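You operate a simulated robot arm through the tools that you are given. There is no shell and no other tool. Be economical: measure what you need, move in short steps, check, and stop when the job is done.

You run a simulated robot arm. Do the job below in one go: nothing can be reset, and whatever is moved stays where it is left.

Task
Put the red padlock from the flat end of the bench on top of the low block and the blue padlock on the tape roll.
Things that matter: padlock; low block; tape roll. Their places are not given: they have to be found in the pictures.

Only the result counts: the job must be done as asked and must still hold three seconds after the hand-in. Knocking over, shifting, dropping, spilling or breaking anything else fails it.

Robot
A 7-joint arm with a two-finger parallel gripper, fixed in place. Base frame: the origin is at the foot of the arm, x ahead of it, y to its left, z up; the work surface is at about z = 0. Readings come in mm, rad, newtons and seconds.
With the tool pointing down near the work surface it reaches from about 240 to 620 mm from the base axis. Its first joint turns from -1.152 to 1.152 rad. Payload 2.6 kg.
Tool frame: the origin (TCP) lies between the finger pads and is the grasp point; the fingertips stand 30 mm ahead of it; z points along the fingers, y is the line along which they close. Largest opening 94 mm; finger width 28, thickness 10; the body of the gripper, 50 by 96 mm, starts 55 mm behind the TCP.
Orientation is that of the tool frame in the base frame, as [roll, pitch, yaw] about the fixed x, y, z axes, in that order (R = Rz(yaw) Ry(pitch) Rx(roll)). With the fingers straight down and closing along the base's y, the tool's x points along the base's -x, its y along +y and its z along -z.

Tools
- The arm moves only by the tool servo_tool. Its argument "plan" is a list of rows, each an object of numbers (a shift or turn left out is 0, a gripper value left out holds the last): "rx", "ry", "rz": the turn, a rotation vector about the base's x, y, z in units of 60 degrees (1.0 is 60 degrees); "x", "y", "z": the shift along the base's x, y, z in units of 200 mm (1.0 is 200 mm); "hand": the finger opening in mm, from 0 to 94. In form: [{"rx": .., "ry": .., "rz": .., "x": .., "y": .., "z": .., "hand": ..}, ...]. A call has 1 to 10 rows; each row is the pose to reach, as a shift and turn from the pose commanded when the call began. A call with a number of a shift or a turn outside -1 to 1 is refused whole. Rows are played at 5 a second. More than 50 mm and 0.15 rad between two rows, or a gripper value outside its range, and nothing of the call is played. A pose out of reach is approached as far as the arm can. The call stops where the force on the tool passes 40 N (or 10 N more than at its start, if that is more) or the arm is blocked; 0.2 s more then pass. The fingers move at their own pace (about 72 mm/s each) and stop on an object; they squeeze with about 44 N. The grip force told is the motor's: it shows also when the fingers shut on nothing. Time passes only in rows, and 0.2 s behind the last, so rows that repeat a pose let the fingers close. The reply holds the time, the measured pose of the TCP, the force on the tool along the base axes, the opening and the grip force, in the units named above and with some noise.
- Cameras (640 x 400 px; columns grow to the right, rows downward): "scene" is fixed at [41.8, 445.6, 550.6]; the picture's right is [-0.67, -0.75, 0.00], its down [-0.51, 0.45, -0.73] and it looks along [0.55, -0.49, -0.68] (base axes); focal length 270 px, centre (320, 200). "wrist" rides on the gripper at [-37, 0, -58] in the tool frame; the picture's right is [0.00, -1.00, 0.00], its down [0.97, 0.00, -0.24] and it looks along [0.24, 0.00, 0.97] (tool axes); focal length 218 px, centre (320, 200).
- camera(camera): a new picture of that camera. It takes no simulated time.
- probe_pixels(camera, pixels): for up to 12 pixels [column, row] of the newest picture of that camera ("zoom" is the newest enlarged one), the place [x, y, z] in the base frame of the surface seen there, good to about 3 mm. It takes no simulated time.
- zoom(camera, box): a new picture of the part [left, top, right, bottom] of that camera's present view, enlarged. It takes no simulated time.
- sign_off(): hands the job in; it is judged then, once.

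Work in short steps. Measure before you move; look again where a grasp or a placing could have gone wrong, and mend it. You have 60 turns and 22 pictures in all, those below and enlarged ones among them. Open the gripper and draw the arm clear of the work before you hand the job in, unless the task says otherwise; then end with one line.

The tools are called after ">>>" by a JSON object that holds its "api" and its "payload". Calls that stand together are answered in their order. servo_tool: Moves the arm, as the interface text tells. Its arguments: {"type":"object","properties":{"plan":{"type":"array","items":{"type":"object","properties":{"rx":{"type":"number"},"ry":{"type":"number"},"rz":{"type":"number"},"x":{"type":"number"},"y":{"type":"number"},"z":{"type":"number"},"hand":{"type":"number"}}}}},"required":["plan"]} The other tools are called the same way: camera (camera) takes a picture; probe_pixels (camera, pixels) gives the place of the surface under pixels of a picture; zoom (camera, box) takes an enlarged picture of a part of a camera's view; sign_off () hands the job in.

At the start:

```text
t: 0.0
eef_pos: [334.4, 66.7, 323.3]
tool_rot: [-3.142, 0.0, -3.142]
ft_force: [0.0, -0.1, 0.0]
gripper_width: 93.9
finger_force: 0.1
```

scene: 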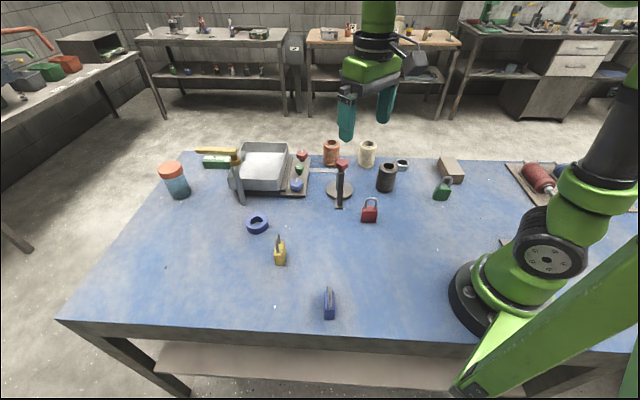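
wrist: 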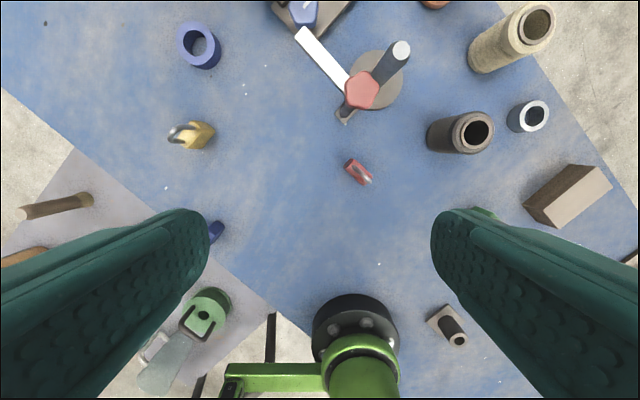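

The scene shows a red padlock near (370,212), a blue one near (329,304), a block near (452,168) and rings at (257,224) and (402,164). I zoom in to identify them.

>>> {"api": "zoom", "payload": {"camera": "scene", "box": [340, 130, 500, 230]}}

>>> {"api": "zoom", "payload": {"camera": "scene", "box": [220, 200, 396, 330]}}

>>> {"api": "zoom", "payload": {"camera": "scene", "box": [150, 130, 370, 220]}}

```text
4.00 times, centred on (420, 180) of scene
```

zoom: 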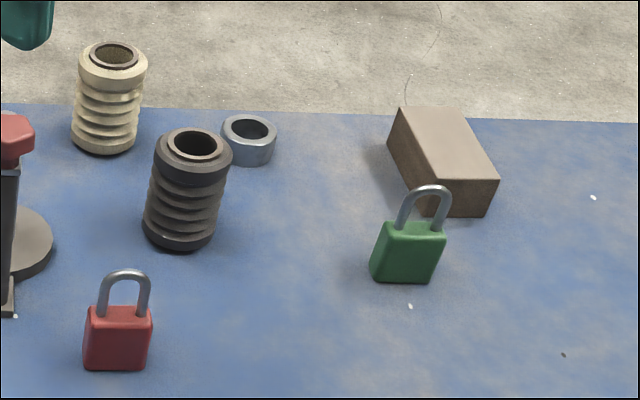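

```text
3.08 times, centred on (308, 265) of scene
```

zoom: 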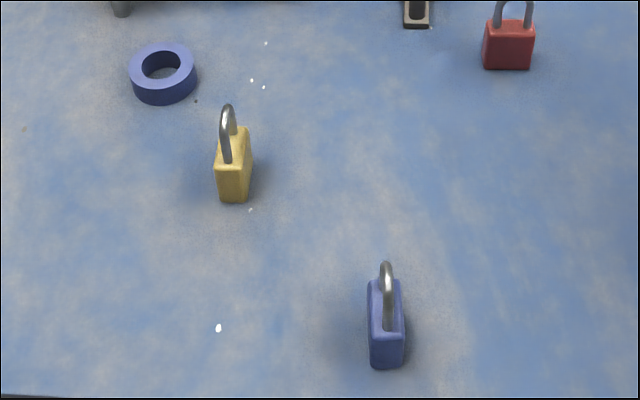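

```text
2.91 times, centred on (260, 175) of scene
```

zoom: 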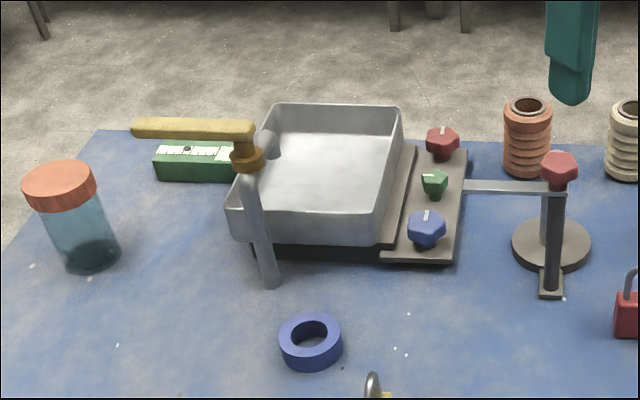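

The tape roll is the blue ring, the low block the brown bar. I probe the padlocks, block corners and ring.

>>> {"api": "probe_pixels", "payload": {"camera": "scene", "pixels": [[362.5, 208], [377, 208], [369.5, 216], [371.3, 198.5], [369.5, 206], [441, 158], [455, 158.5], [463, 174], [447, 173.5], [452, 166], [369.5, 225], [452, 180]]}}

>>> {"api": "probe_pixels", "payload": {"camera": "scene", "pixels": [[329.4, 286.5], [326, 293], [333, 293], [325.5, 308], [334, 308], [329.7, 314], [249, 221], [264, 219], [258, 229], [256.5, 215.5], [256.5, 222.5], [329.7, 307]]}}

```text
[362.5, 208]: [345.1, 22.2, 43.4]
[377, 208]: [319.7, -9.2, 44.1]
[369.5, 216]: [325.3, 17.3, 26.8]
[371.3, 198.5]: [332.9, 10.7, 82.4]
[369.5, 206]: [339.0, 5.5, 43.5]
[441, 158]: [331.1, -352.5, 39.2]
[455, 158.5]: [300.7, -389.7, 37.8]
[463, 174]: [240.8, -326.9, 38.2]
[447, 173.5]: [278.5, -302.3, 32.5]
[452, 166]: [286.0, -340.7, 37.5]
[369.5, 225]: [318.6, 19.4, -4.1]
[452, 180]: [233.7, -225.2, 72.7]
```

```text
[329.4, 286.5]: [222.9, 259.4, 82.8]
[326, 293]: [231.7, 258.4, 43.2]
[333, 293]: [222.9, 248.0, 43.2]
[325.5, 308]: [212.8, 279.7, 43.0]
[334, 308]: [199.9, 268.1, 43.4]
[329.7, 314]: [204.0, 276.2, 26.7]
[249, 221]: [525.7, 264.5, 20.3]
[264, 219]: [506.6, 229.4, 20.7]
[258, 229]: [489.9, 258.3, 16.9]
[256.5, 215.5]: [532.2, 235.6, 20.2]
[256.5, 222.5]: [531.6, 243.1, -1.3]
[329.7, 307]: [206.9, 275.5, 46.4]
```

Now I check heights of the neighbours near red padlock before descending.

>>> {"api": "probe_pixels", "payload": {"camera": "scene", "pixels": [[342, 163], [339, 207], [340, 190], [386, 167], [402, 161], [443, 181], [440, 190], [448, 190], [237, 158], [205, 151], [296, 186], [278, 245]]}}

>>> {"api": "probe_pixels", "payload": {"camera": "wrist", "pixels": [[525, 210], [598, 170], [575, 166], [610, 188], [540, 205], [360, 90], [350, 162], [362, 180], [198, 28], [180, 50], [215, 60], [218, 40]]}}

```text
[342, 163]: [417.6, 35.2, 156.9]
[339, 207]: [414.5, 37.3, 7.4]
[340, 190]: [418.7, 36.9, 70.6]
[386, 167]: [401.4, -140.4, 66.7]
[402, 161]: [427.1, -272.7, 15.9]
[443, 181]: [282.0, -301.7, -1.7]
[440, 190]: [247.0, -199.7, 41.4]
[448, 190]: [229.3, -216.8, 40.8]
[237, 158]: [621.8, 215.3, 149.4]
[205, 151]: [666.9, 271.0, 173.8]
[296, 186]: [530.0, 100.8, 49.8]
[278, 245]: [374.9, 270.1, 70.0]
```

```text
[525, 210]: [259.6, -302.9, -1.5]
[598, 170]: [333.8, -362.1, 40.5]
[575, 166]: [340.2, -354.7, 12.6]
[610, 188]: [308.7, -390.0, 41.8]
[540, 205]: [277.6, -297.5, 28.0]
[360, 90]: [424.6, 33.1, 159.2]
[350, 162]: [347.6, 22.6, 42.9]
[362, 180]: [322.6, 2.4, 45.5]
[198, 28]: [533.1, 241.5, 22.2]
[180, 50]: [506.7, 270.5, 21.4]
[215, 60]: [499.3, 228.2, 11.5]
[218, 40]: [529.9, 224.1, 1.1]
```

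Red padlock is near (337,6), top 43 mm, shackle 83 mm, with its wide side at about 51°. I move above it with the fingers turned across the thickness, staying at TCP z≈200.

>>> {"api": "servo_tool", "payload": {"plan": [{"y": -0.05, "z": -0.1, "rz": 0.14}, {"y": -0.1, "z": -0.2, "rz": 0.28}, {"y": -0.15, "z": -0.3, "rz": 0.42}, {"y": -0.2, "z": -0.4, "rz": 0.56}, {"y": -0.25, "z": -0.5, "rz": 0.7}, {"y": -0.3, "z": -0.6, "rz": 0.84}, {"y": -0.3, "z": -0.6, "rz": 0.84}]}}

>>> {"api": "camera", "payload": {"camera": "wrist"}}

```text
t: 1.6
eef_pos: [335.3, 7.4, 202.4]
tool_rot: [-3.141, 0.001, -2.26]
ft_force: [0.2, 1.0, 0.3]
gripper_width: 94.0
finger_force: 0.1
```

```text
16 pictures are left
```

wrist: 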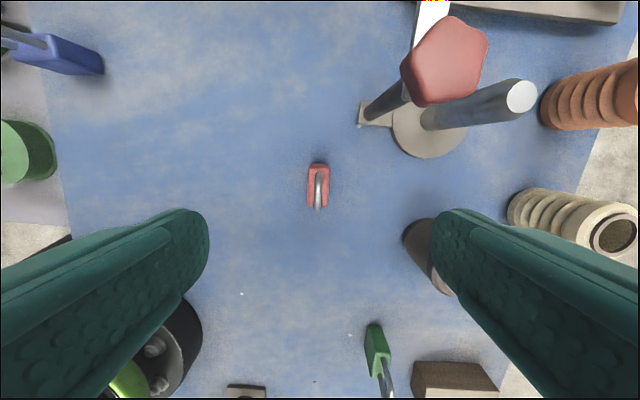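

The red padlock at (318,186) looks aligned with the fingers; I probe its top for the centre.

>>> {"api": "zoom", "payload": {"camera": "wrist", "box": [270, 150, 366, 210]}}

>>> {"api": "probe_pixels", "payload": {"camera": "wrist", "pixels": [[311, 168], [326, 168], [310, 185], [327, 185], [309, 204], [326, 204], [318, 166], [319, 206]]}}

```text
6.67 times, centred on (318, 180) of wrist
```

zoom: 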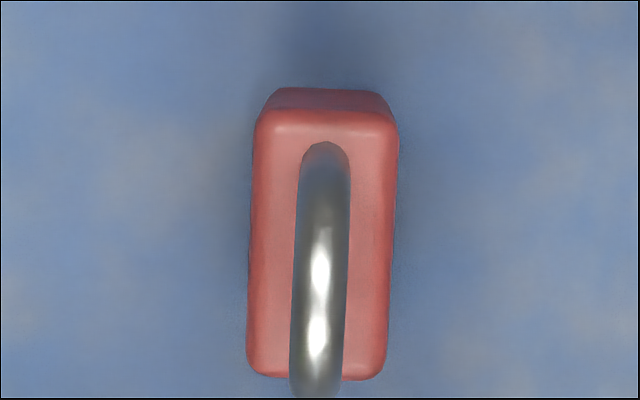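

```text
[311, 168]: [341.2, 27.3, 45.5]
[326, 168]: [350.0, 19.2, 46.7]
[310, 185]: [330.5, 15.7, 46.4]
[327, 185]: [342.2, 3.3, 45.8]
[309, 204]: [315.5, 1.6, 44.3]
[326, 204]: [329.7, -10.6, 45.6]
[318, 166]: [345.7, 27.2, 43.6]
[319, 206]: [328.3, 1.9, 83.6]
```

Body centre ≈ (333.5, 9), tilt ≈2°. I descend to TCP z≈37 and close.

>>> {"api": "servo_tool", "payload": {"plan": [{"x": -0.009, "y": 0.008, "z": -0.2, "rz": -0.035}, {"x": -0.009, "y": 0.008, "z": -0.4, "rz": -0.035}, {"x": -0.009, "y": 0.008, "z": -0.6, "rz": -0.035}, {"x": -0.009, "y": 0.008, "z": -0.75, "rz": -0.035}, {"x": -0.009, "y": 0.008, "z": -0.828, "rz": -0.035}, {"x": -0.009, "y": 0.008, "z": -0.828, "rz": -0.035, "hand": 10}, {"x": -0.009, "y": 0.008, "z": -0.828, "rz": -0.035, "hand": 10}, {"x": -0.009, "y": 0.008, "z": -0.828, "rz": -0.035, "hand": 10}, {"x": -0.009, "y": 0.008, "z": -0.828, "rz": -0.035, "hand": 10}]}}

```text
t: 3.6
eef_pos: [333.3, 9.8, 37.1]
tool_rot: [3.141, 0.0, -2.299]
ft_force: [-0.1, -0.4, -0.1]
gripper_width: 25.6
finger_force: 43.8
```

Gripped at 25.6 mm width. I lift and begin carrying toward the block, turning the padlock to lie along the block's long axis.

>>> {"api": "servo_tool", "payload": {"plan": [{"z": 0.1}, {"z": 0.3}, {"z": 0.5}, {"z": 0.7}, {"z": 0.82, "y": -0.12, "rz": -0.14}, {"z": 0.82, "y": -0.3, "rz": -0.28}, {"z": 0.82, "y": -0.48, "rz": -0.42}, {"z": 0.82, "y": -0.66, "rz": -0.56}, {"z": 0.82, "y": -0.82, "rz": -0.7}, {"z": 0.82, "y": -0.95, "rz": -0.8}]}}

>>> {"api": "servo_tool", "payload": {"plan": [{"x": -0.05, "y": -0.1, "rz": -0.14}, {"x": -0.1, "y": -0.2, "rz": -0.28}, {"x": -0.15, "y": -0.3, "rz": -0.42}, {"x": -0.2, "y": -0.4, "rz": -0.56}, {"x": -0.2, "y": -0.5, "rz": -0.7}, {"x": -0.2, "y": -0.6, "rz": -0.767}, {"x": -0.2, "y": -0.6, "rz": -0.767}]}}

>>> {"api": "camera", "payload": {"camera": "wrist"}}

```text
t: 5.8
eef_pos: [331.3, -181.5, 202.7]
tool_rot: [3.141, -0.001, -3.139]
ft_force: [-0.6, -1.3, -1.4]
gripper_width: 25.3
finger_force: 43.4
```

```text
t: 7.4
eef_pos: [292.0, -299.8, 201.0]
tool_rot: [3.14, 0.001, 2.343]
ft_force: [0.2, 1.0, -1.5]
gripper_width: 25.7
finger_force: 44.5
```

```text
14 pictures are left
```

wrist: 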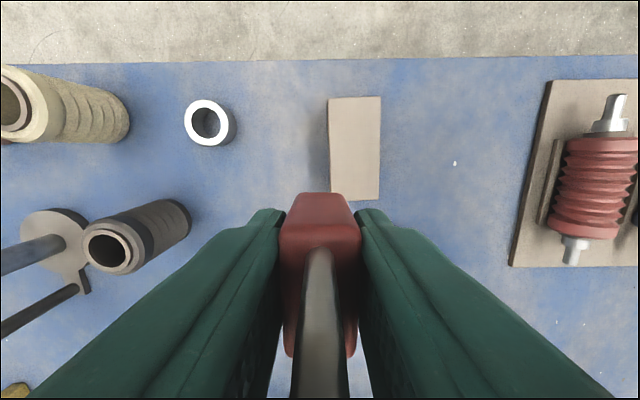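

The block's top is clear at (331..380, 97..199), aligned with the tool; I probe its corners.

>>> {"api": "probe_pixels", "payload": {"camera": "wrist", "pixels": [[332, 100], [379, 99], [378, 195], [332, 188], [355, 145], [334, 145], [378, 145], [370, 197], [370, 202], [355, 95], [355, 99]]}}

```text
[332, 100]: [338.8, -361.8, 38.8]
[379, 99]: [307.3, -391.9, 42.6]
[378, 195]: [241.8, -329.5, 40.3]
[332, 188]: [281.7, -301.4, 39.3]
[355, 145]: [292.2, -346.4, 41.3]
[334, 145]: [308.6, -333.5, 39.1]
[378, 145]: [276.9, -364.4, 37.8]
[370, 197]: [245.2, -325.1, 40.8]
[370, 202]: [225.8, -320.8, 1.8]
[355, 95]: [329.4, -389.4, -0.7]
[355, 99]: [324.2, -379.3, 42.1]
```

Block top centre ≈ (290,-345.5), z≈40. I move over it and lower to just above contact.

>>> {"api": "servo_tool", "payload": {"plan": [{"x": -0.01, "y": -0.12}, {"x": -0.01, "y": -0.2285}, {"x": -0.01, "y": -0.2285, "z": -0.2}, {"x": -0.01, "y": -0.2285, "z": -0.4}, {"x": -0.01, "y": -0.2285, "z": -0.53}, {"x": -0.01, "y": -0.2285, "z": -0.585}, {"x": -0.01, "y": -0.2285, "z": -0.6}, {"x": -0.01, "y": -0.2285, "z": -0.6}]}}

>>> {"api": "zoom", "payload": {"camera": "scene", "box": [380, 100, 540, 200]}}

```text
t: 9.2
eef_pos: [291.0, -346.6, 81.3]
tool_rot: [3.141, 0.001, 2.343]
ft_force: [0.2, 0.3, -0.5]
gripper_width: 25.8
finger_force: 44.2
```

```text
4.00 times, centred on (460, 150) of scene
```

zoom: 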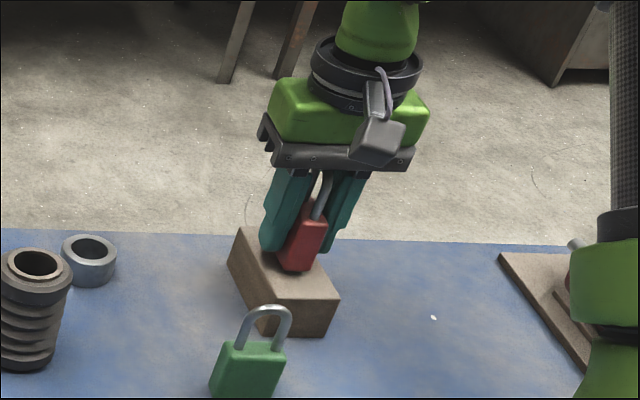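

Positioned about centrally; I lower in 1 mm steps until the force shows contact.

>>> {"api": "servo_tool", "payload": {"plan": [{"z": -0.005}, {"z": -0.01}, {"z": -0.015}, {"z": -0.015}]}}

```text
t: 10.2
eef_pos: [291.7, -345.9, 77.8]
tool_rot: [3.141, 0.0, 2.343]
ft_force: [-0.2, 1.4, -0.1]
gripper_width: 25.5
finger_force: 44.1
```

>>> {"api": "servo_tool", "payload": {"plan": [{"z": -0.004}, {"z": -0.004}]}}

```text
t: 10.8
eef_pos: [290.7, -346.8, 77.2]
tool_rot: [3.14, -0.001, 2.344]
ft_force: [-0.1, -0.2, -1.4]
gripper_width: 25.6
finger_force: 44.1
```

No contact force yet; a little lower.

>>> {"api": "servo_tool", "payload": {"plan": [{"z": -0.004}, {"z": -0.004}]}}

```text
t: 11.4
eef_pos: [292.1, -345.5, 77.1]
tool_rot: [-3.14, 0.003, 2.344]
ft_force: [0.1, 1.6, 4.3]
gripper_width: 25.6
finger_force: 44.4
```

Force rises to +4.3 N, so the padlock is touching. I open the fingers, then withdraw straight up.

>>> {"api": "servo_tool", "payload": {"plan": [{"hand": 50}, {"hand": 70}, {"hand": 70}, {"z": 0.1}, {"z": 0.3}, {"z": 0.5}, {"z": 0.7}, {"z": 0.7}]}}

>>> {"api": "zoom", "payload": {"camera": "scene", "box": [380, 100, 540, 200]}}

```text
t: 13.2
eef_pos: [290.1, -344.4, 215.9]
tool_rot: [-3.141, -0.001, 2.344]
ft_force: [0.2, 0.0, -0.8]
gripper_width: 70.1
finger_force: 0.0
```

```text
4.00 times, centred on (460, 150) of scene
```

zoom: 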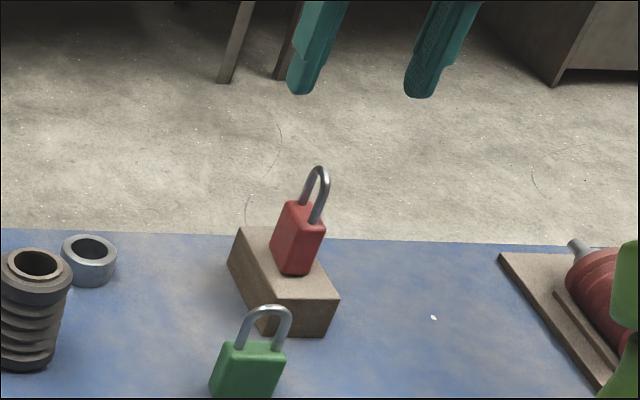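

Red padlock stands well on the block. Now I carry the empty hand over to the blue padlock near (217,264); the present yaw already suits it.

>>> {"api": "servo_tool", "payload": {"plan": [{"y": 0.2}, {"y": 0.4}, {"y": 0.6}, {"y": 0.8}, {"y": 1.0}]}}

>>> {"api": "servo_tool", "payload": {"plan": [{"y": 0.2}, {"y": 0.4}, {"y": 0.6}, {"y": 0.8}, {"y": 1.0}]}}

>>> {"api": "servo_tool", "payload": {"plan": [{"x": -0.07, "y": 0.2}, {"x": -0.14, "y": 0.4}, {"x": -0.21, "y": 0.6}, {"x": -0.28, "y": 0.8}, {"x": -0.36, "y": 1.0, "z": -0.05}, {"x": -0.36, "y": 1.0, "z": -0.07}]}}

>>> {"api": "camera", "payload": {"camera": "wrist"}}

```text
t: 14.4
eef_pos: [289.6, -147.1, 216.4]
tool_rot: [-3.141, -0.001, 2.343]
ft_force: [-0.4, 0.3, -0.5]
gripper_width: 70.0
finger_force: 0.1
```

```text
t: 15.6
eef_pos: [292.1, 54.5, 213.6]
tool_rot: [3.141, 0.001, 2.342]
ft_force: [-0.7, 0.1, 0.1]
gripper_width: 69.7
finger_force: 0.2
```

```text
t: 17.0
eef_pos: [219.4, 255.7, 202.6]
tool_rot: [-3.141, -0.001, 2.341]
ft_force: [-0.7, 0.2, -0.5]
gripper_width: 70.2
finger_force: 0.0
```

```text
11 pictures are left
```

wrist: 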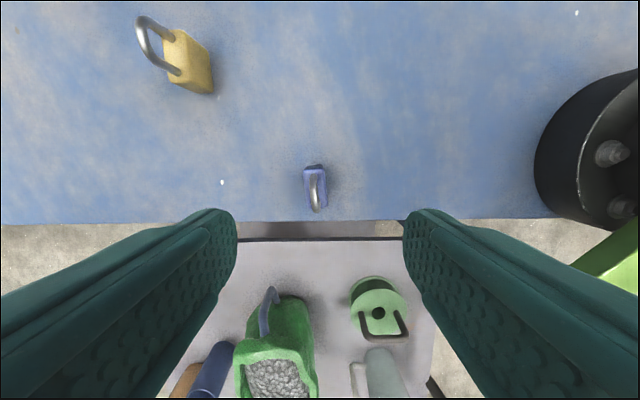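

The blue padlock is at (315,187), slightly tilted; I zoom and probe.

>>> {"api": "zoom", "payload": {"camera": "wrist", "box": [267, 155, 363, 215]}}

>>> {"api": "probe_pixels", "payload": {"camera": "wrist", "pixels": [[306, 171], [321, 171], [307, 187], [325, 187], [308, 204], [325, 204], [319, 210]]}}

```text
6.67 times, centred on (315, 185) of wrist
```

zoom: 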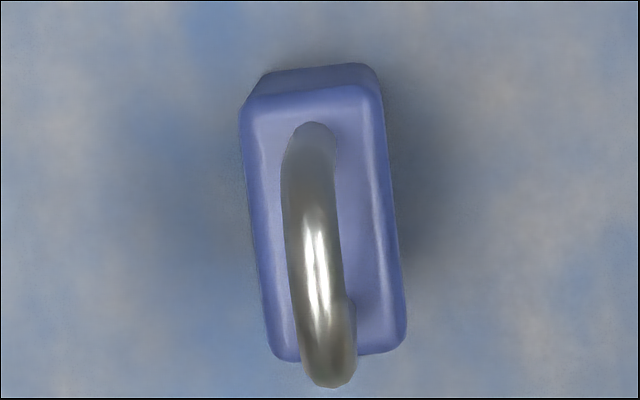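

```text
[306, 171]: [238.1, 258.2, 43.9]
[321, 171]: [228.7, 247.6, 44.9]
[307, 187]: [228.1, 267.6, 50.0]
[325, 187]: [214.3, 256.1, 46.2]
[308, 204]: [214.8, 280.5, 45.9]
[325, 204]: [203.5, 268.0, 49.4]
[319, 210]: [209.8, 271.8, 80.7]
```

Centre ≈ (220.5,262.5), tilt ≈7°. I correct the yaw, descend to TCP z≈37 and close.

>>> {"api": "servo_tool", "payload": {"plan": [{"x": 0.006, "y": 0.032, "z": -0.2, "rz": 0.113}, {"x": 0.006, "y": 0.032, "z": -0.4, "rz": 0.113}, {"x": 0.006, "y": 0.032, "z": -0.6, "rz": 0.113}, {"x": 0.006, "y": 0.032, "z": -0.75, "rz": 0.113}, {"x": 0.006, "y": 0.032, "z": -0.83, "rz": 0.113}, {"x": 0.006, "y": 0.032, "z": -0.83, "rz": 0.113}, {"x": 0.006, "y": 0.032, "z": -0.83, "rz": 0.113, "hand": 10}, {"x": 0.006, "y": 0.032, "z": -0.83, "rz": 0.113, "hand": 10}, {"x": 0.006, "y": 0.032, "z": -0.83, "rz": 0.113, "hand": 10}, {"x": 0.006, "y": 0.032, "z": -0.83, "rz": 0.113, "hand": 10}]}}

```text
t: 19.2
eef_pos: [221.6, 260.2, 35.5]
tool_rot: [3.141, 0.0, 2.463]
ft_force: [-1.0, 0.7, 0.7]
gripper_width: 25.7
finger_force: 44.0
```

Gripped at 25.7 mm. I lift, and probe the tall post and ring surroundings (scene picture unchanged there).

>>> {"api": "servo_tool", "payload": {"plan": [{"z": 0.1}, {"z": 0.3}, {"z": 0.5}, {"z": 0.7}, {"z": 0.82}, {"z": 0.82}]}}

>>> {"api": "camera", "payload": {"camera": "scene"}}

>>> {"api": "probe_pixels", "payload": {"camera": "scene", "pixels": [[242, 201], [239, 188], [238, 175], [237, 165], [243, 150], [231, 205], [297, 187], [280, 243], [249, 221], [264, 221], [256.5, 216], [258, 226]]}}

```text
t: 20.6
eef_pos: [221.7, 258.6, 199.6]
tool_rot: [3.14, 0.001, 2.464]
ft_force: [0.1, -1.0, -0.6]
gripper_width: 25.7
finger_force: 44.3
```

```text
9 pictures are left
```

scene: 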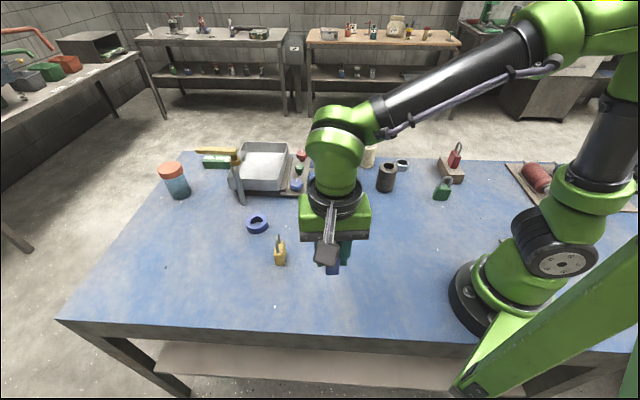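

```text
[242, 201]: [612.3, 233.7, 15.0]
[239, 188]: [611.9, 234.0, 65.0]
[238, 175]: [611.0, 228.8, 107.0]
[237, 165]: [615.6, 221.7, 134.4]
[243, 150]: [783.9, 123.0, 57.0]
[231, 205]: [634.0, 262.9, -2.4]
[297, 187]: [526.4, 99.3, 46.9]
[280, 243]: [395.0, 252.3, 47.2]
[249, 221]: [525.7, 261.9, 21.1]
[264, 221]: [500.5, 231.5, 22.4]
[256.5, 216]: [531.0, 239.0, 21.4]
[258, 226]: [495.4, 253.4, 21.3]
```

The red padlock remains on its block. The ring is near (512,247), top z≈21.5; I carry the blue padlock to a standoff at about (464,285) where the wrist camera sees the ring.

>>> {"api": "servo_tool", "payload": {"plan": [{"x": 0.2, "y": 0.02}, {"x": 0.4, "y": 0.04}, {"x": 0.6, "y": 0.06}, {"x": 0.8, "y": 0.08}, {"x": 1.0, "y": 0.1}, {"x": 1.0, "y": 0.12}]}}

>>> {"api": "servo_tool", "payload": {"plan": [{"x": 0.12}, {"x": 0.21}, {"x": 0.21}]}}

>>> {"api": "camera", "payload": {"camera": "wrist"}}

```text
t: 22.0
eef_pos: [419.0, 282.6, 199.1]
tool_rot: [3.141, 0.002, 2.463]
ft_force: [-0.3, 0.4, -1.4]
gripper_width: 25.8
finger_force: 43.8
```

```text
t: 22.8
eef_pos: [463.7, 285.0, 199.0]
tool_rot: [3.141, 0.001, 2.462]
ft_force: [-1.1, 0.6, -1.1]
gripper_width: 25.8
finger_force: 43.8
```

```text
8 pictures are left
```

wrist: 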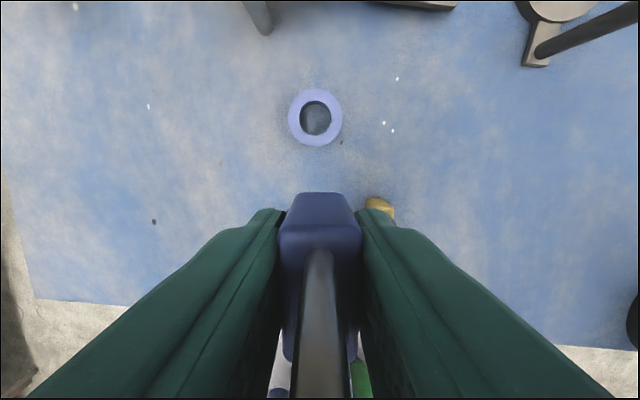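

The ring is clear at (315,117). I zoom and probe its top rim.

>>> {"api": "zoom", "payload": {"camera": "wrist", "box": [267, 85, 363, 145]}}

>>> {"api": "probe_pixels", "payload": {"camera": "wrist", "pixels": [[294, 115], [338, 115], [316, 95], [314, 139], [300, 99], [332, 98], [300, 132], [331, 132]]}}

```text
6.67 times, centred on (315, 115) of wrist
```

zoom: 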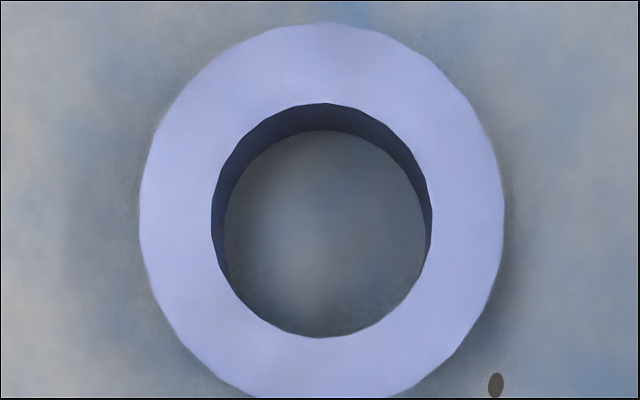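

```text
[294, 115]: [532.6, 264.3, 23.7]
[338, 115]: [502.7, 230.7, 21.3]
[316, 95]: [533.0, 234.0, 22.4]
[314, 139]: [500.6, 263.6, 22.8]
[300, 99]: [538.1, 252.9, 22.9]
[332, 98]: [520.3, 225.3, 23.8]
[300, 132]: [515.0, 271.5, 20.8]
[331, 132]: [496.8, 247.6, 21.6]
```

Ring centre ≈ (517,248.5), top ≈22. I move over and lower to just above contact (TCP z≈62).

>>> {"api": "servo_tool", "payload": {"plan": [{"x": 0.13, "y": -0.09}, {"x": 0.27, "y": -0.188}, {"x": 0.27, "y": -0.188, "z": -0.2}, {"x": 0.27, "y": -0.188, "z": -0.4}, {"x": 0.27, "y": -0.188, "z": -0.58}, {"x": 0.27, "y": -0.188, "z": -0.66}, {"x": 0.27, "y": -0.188, "z": -0.68}, {"x": 0.27, "y": -0.188, "z": -0.68}]}}

>>> {"api": "zoom", "payload": {"camera": "scene", "box": [180, 150, 340, 250]}}

```text
t: 24.6
eef_pos: [516.3, 246.4, 62.0]
tool_rot: [3.14, 0.0, 2.463]
ft_force: [0.1, 0.4, -1.6]
gripper_width: 25.9
finger_force: 44.0
```

```text
4.00 times, centred on (260, 200) of scene
```

zoom: 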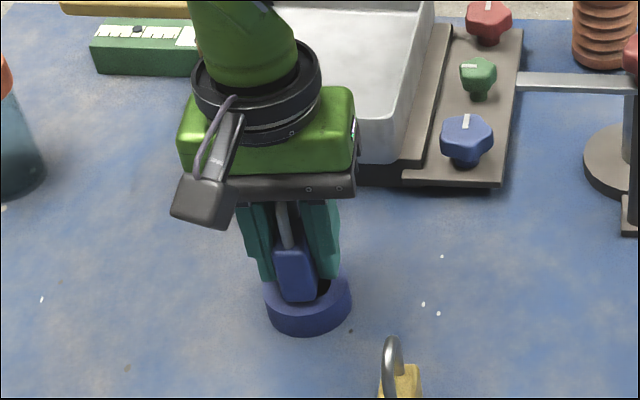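

In the view the padlock seems a bit left of the ring's centre; I probe both with the zoomed picture.

>>> {"api": "probe_pixels", "payload": {"camera": "zoom", "pixels": [[281, 270], [297, 270], [312, 270], [283, 296], [299, 298], [314, 296], [270, 287], [346, 287], [340, 282], [310, 305], [332, 300], [325, 286]]}}

```text
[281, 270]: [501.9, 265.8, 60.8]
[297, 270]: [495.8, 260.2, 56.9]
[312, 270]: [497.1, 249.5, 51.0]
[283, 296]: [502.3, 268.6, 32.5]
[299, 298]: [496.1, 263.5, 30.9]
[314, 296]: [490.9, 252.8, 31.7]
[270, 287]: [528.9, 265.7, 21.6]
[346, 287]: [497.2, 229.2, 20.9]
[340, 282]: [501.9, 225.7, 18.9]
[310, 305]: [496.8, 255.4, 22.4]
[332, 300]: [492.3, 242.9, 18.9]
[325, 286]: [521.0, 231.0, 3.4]
```

Accounting for perspective, the padlock centre ≈ (512,248) against ring centre (513,247.5) in this camera: well centred. I lower gently to contact.

>>> {"api": "servo_tool", "payload": {"plan": [{"z": -0.005}, {"z": -0.01}, {"z": -0.01}]}}

>>> {"api": "servo_tool", "payload": {"plan": [{"z": -0.005}, {"z": -0.005}]}}

```text
t: 25.4
eef_pos: [516.9, 246.6, 63.8]
tool_rot: [-3.141, 0.0, 2.462]
ft_force: [0.3, 0.4, -0.8]
gripper_width: 25.6
finger_force: 44.0
```

```text
t: 26.0
eef_pos: [516.5, 247.7, 61.2]
tool_rot: [-3.141, 0.001, 2.463]
ft_force: [-0.4, 0.1, -0.8]
gripper_width: 25.8
finger_force: 43.8
```

Still no contact; further down by single millimetres.

>>> {"api": "servo_tool", "payload": {"plan": [{"z": -0.005}, {"z": -0.01}, {"z": -0.01}]}}

>>> {"api": "servo_tool", "payload": {"plan": [{"z": -0.004}, {"z": -0.004}]}}

```text
t: 26.8
eef_pos: [517.2, 246.6, 60.3]
tool_rot: [3.14, 0.0, 2.462]
ft_force: [-0.6, 0.8, -1.6]
gripper_width: 25.8
finger_force: 44.1
```

```text
t: 27.4
eef_pos: [517.7, 247.4, 58.7]
tool_rot: [3.141, -0.001, 2.462]
ft_force: [0.6, -0.9, -1.1]
gripper_width: 25.9
finger_force: 44.2
```

>>> {"api": "servo_tool", "payload": {"plan": [{"z": -0.004}, {"z": -0.004}]}}

```text
t: 28.0
eef_pos: [517.3, 245.3, 57.6]
tool_rot: [-3.14, 0.0, 2.463]
ft_force: [0.1, 0.7, -0.5]
gripper_width: 25.7
finger_force: 44.3
```

Still free (force ≈ -0.5 N); another 0.8 mm.

>>> {"api": "servo_tool", "payload": {"plan": [{"z": -0.004}, {"z": -0.004}]}}

```text
t: 28.6
eef_pos: [517.4, 246.6, 57.1]
tool_rot: [-3.141, 0.0, 2.464]
ft_force: [-1.0, -0.4, -1.0]
gripper_width: 26.0
finger_force: 43.6
```

>>> {"api": "servo_tool", "payload": {"plan": [{"z": -0.004}, {"z": -0.004}]}}

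>>> {"api": "zoom", "payload": {"camera": "scene", "box": [220, 190, 300, 240]}}

```text
t: 29.2
eef_pos: [517.5, 247.3, 57.5]
tool_rot: [3.141, 0.001, 2.461]
ft_force: [0.7, -1.0, 0.6]
gripper_width: 25.6
finger_force: 44.0
```

```text
8.00 times, centred on (260, 215) of scene
```

zoom: 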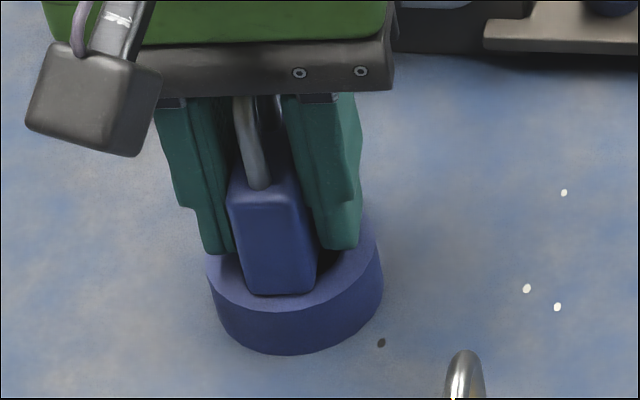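

Nearly touching and well centred on the ring. One more small step.

>>> {"api": "servo_tool", "payload": {"plan": [{"z": -0.004}, {"z": -0.004}]}}

```text
t: 29.8
eef_pos: [517.3, 247.1, 57.7]
tool_rot: [3.14, 0.001, 2.464]
ft_force: [-1.8, -1.5, 11.1]
gripper_width: 25.8
finger_force: 43.6
```

Contact (11 N). I release evenly, and withdraw straight up.

>>> {"api": "servo_tool", "payload": {"plan": [{"hand": 40}, {"hand": 60}, {"hand": 60}, {"z": 0.1}, {"z": 0.3}, {"z": 0.5}, {"z": 0.7}, {"z": 0.85}, {"z": 0.85}]}}

>>> {"api": "servo_tool", "payload": {"plan": [{"x": -0.2, "y": -0.1}, {"x": -0.4, "y": -0.2}, {"x": -0.6, "y": -0.3, "z": 0.1}, {"x": -0.8, "y": -0.4, "z": 0.2}, {"x": -0.8, "y": -0.5, "z": 0.3}]}}

>>> {"api": "camera", "payload": {"camera": "scene"}}

>>> {"api": "zoom", "payload": {"camera": "scene", "box": [220, 180, 300, 230]}}

```text
t: 31.8
eef_pos: [515.8, 246.6, 227.2]
tool_rot: [3.14, 0.003, 2.461]
ft_force: [0.4, -0.5, 0.5]
gripper_width: 60.0
finger_force: 0.1
```

```text
t: 33.0
eef_pos: [356.5, 147.7, 286.3]
tool_rot: [-3.141, 0.001, 2.462]
ft_force: [1.0, -0.5, -0.6]
gripper_width: 60.0
finger_force: 0.0
```

```text
4 pictures are left
```

scene: 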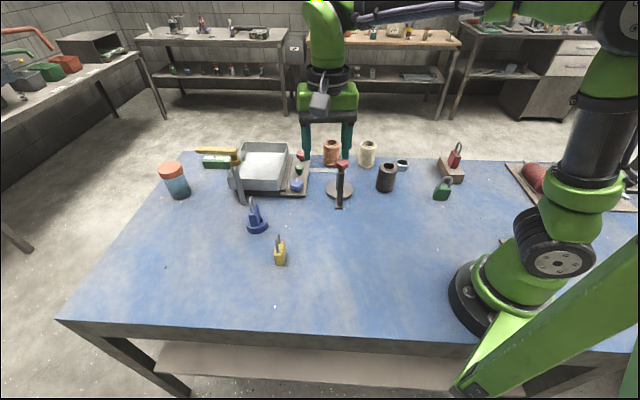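

```text
8.00 times, centred on (260, 205) of scene
```

zoom: 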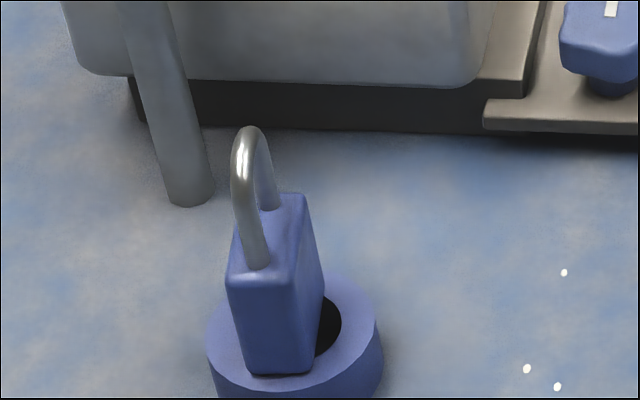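

Both padlocks stand upright where asked, the red on the low block and the blue on the tape roll. Nothing else has moved, the hand is open and the arm is clear, so I hand in.

>>> {"api": "sign_off", "payload": {}}

```text
The job is handed in.
```

The red padlock stands on the low block and the blue padlock stands on the tape roll; in the last pictures before the hand-in both were upright and nothing else had moved.
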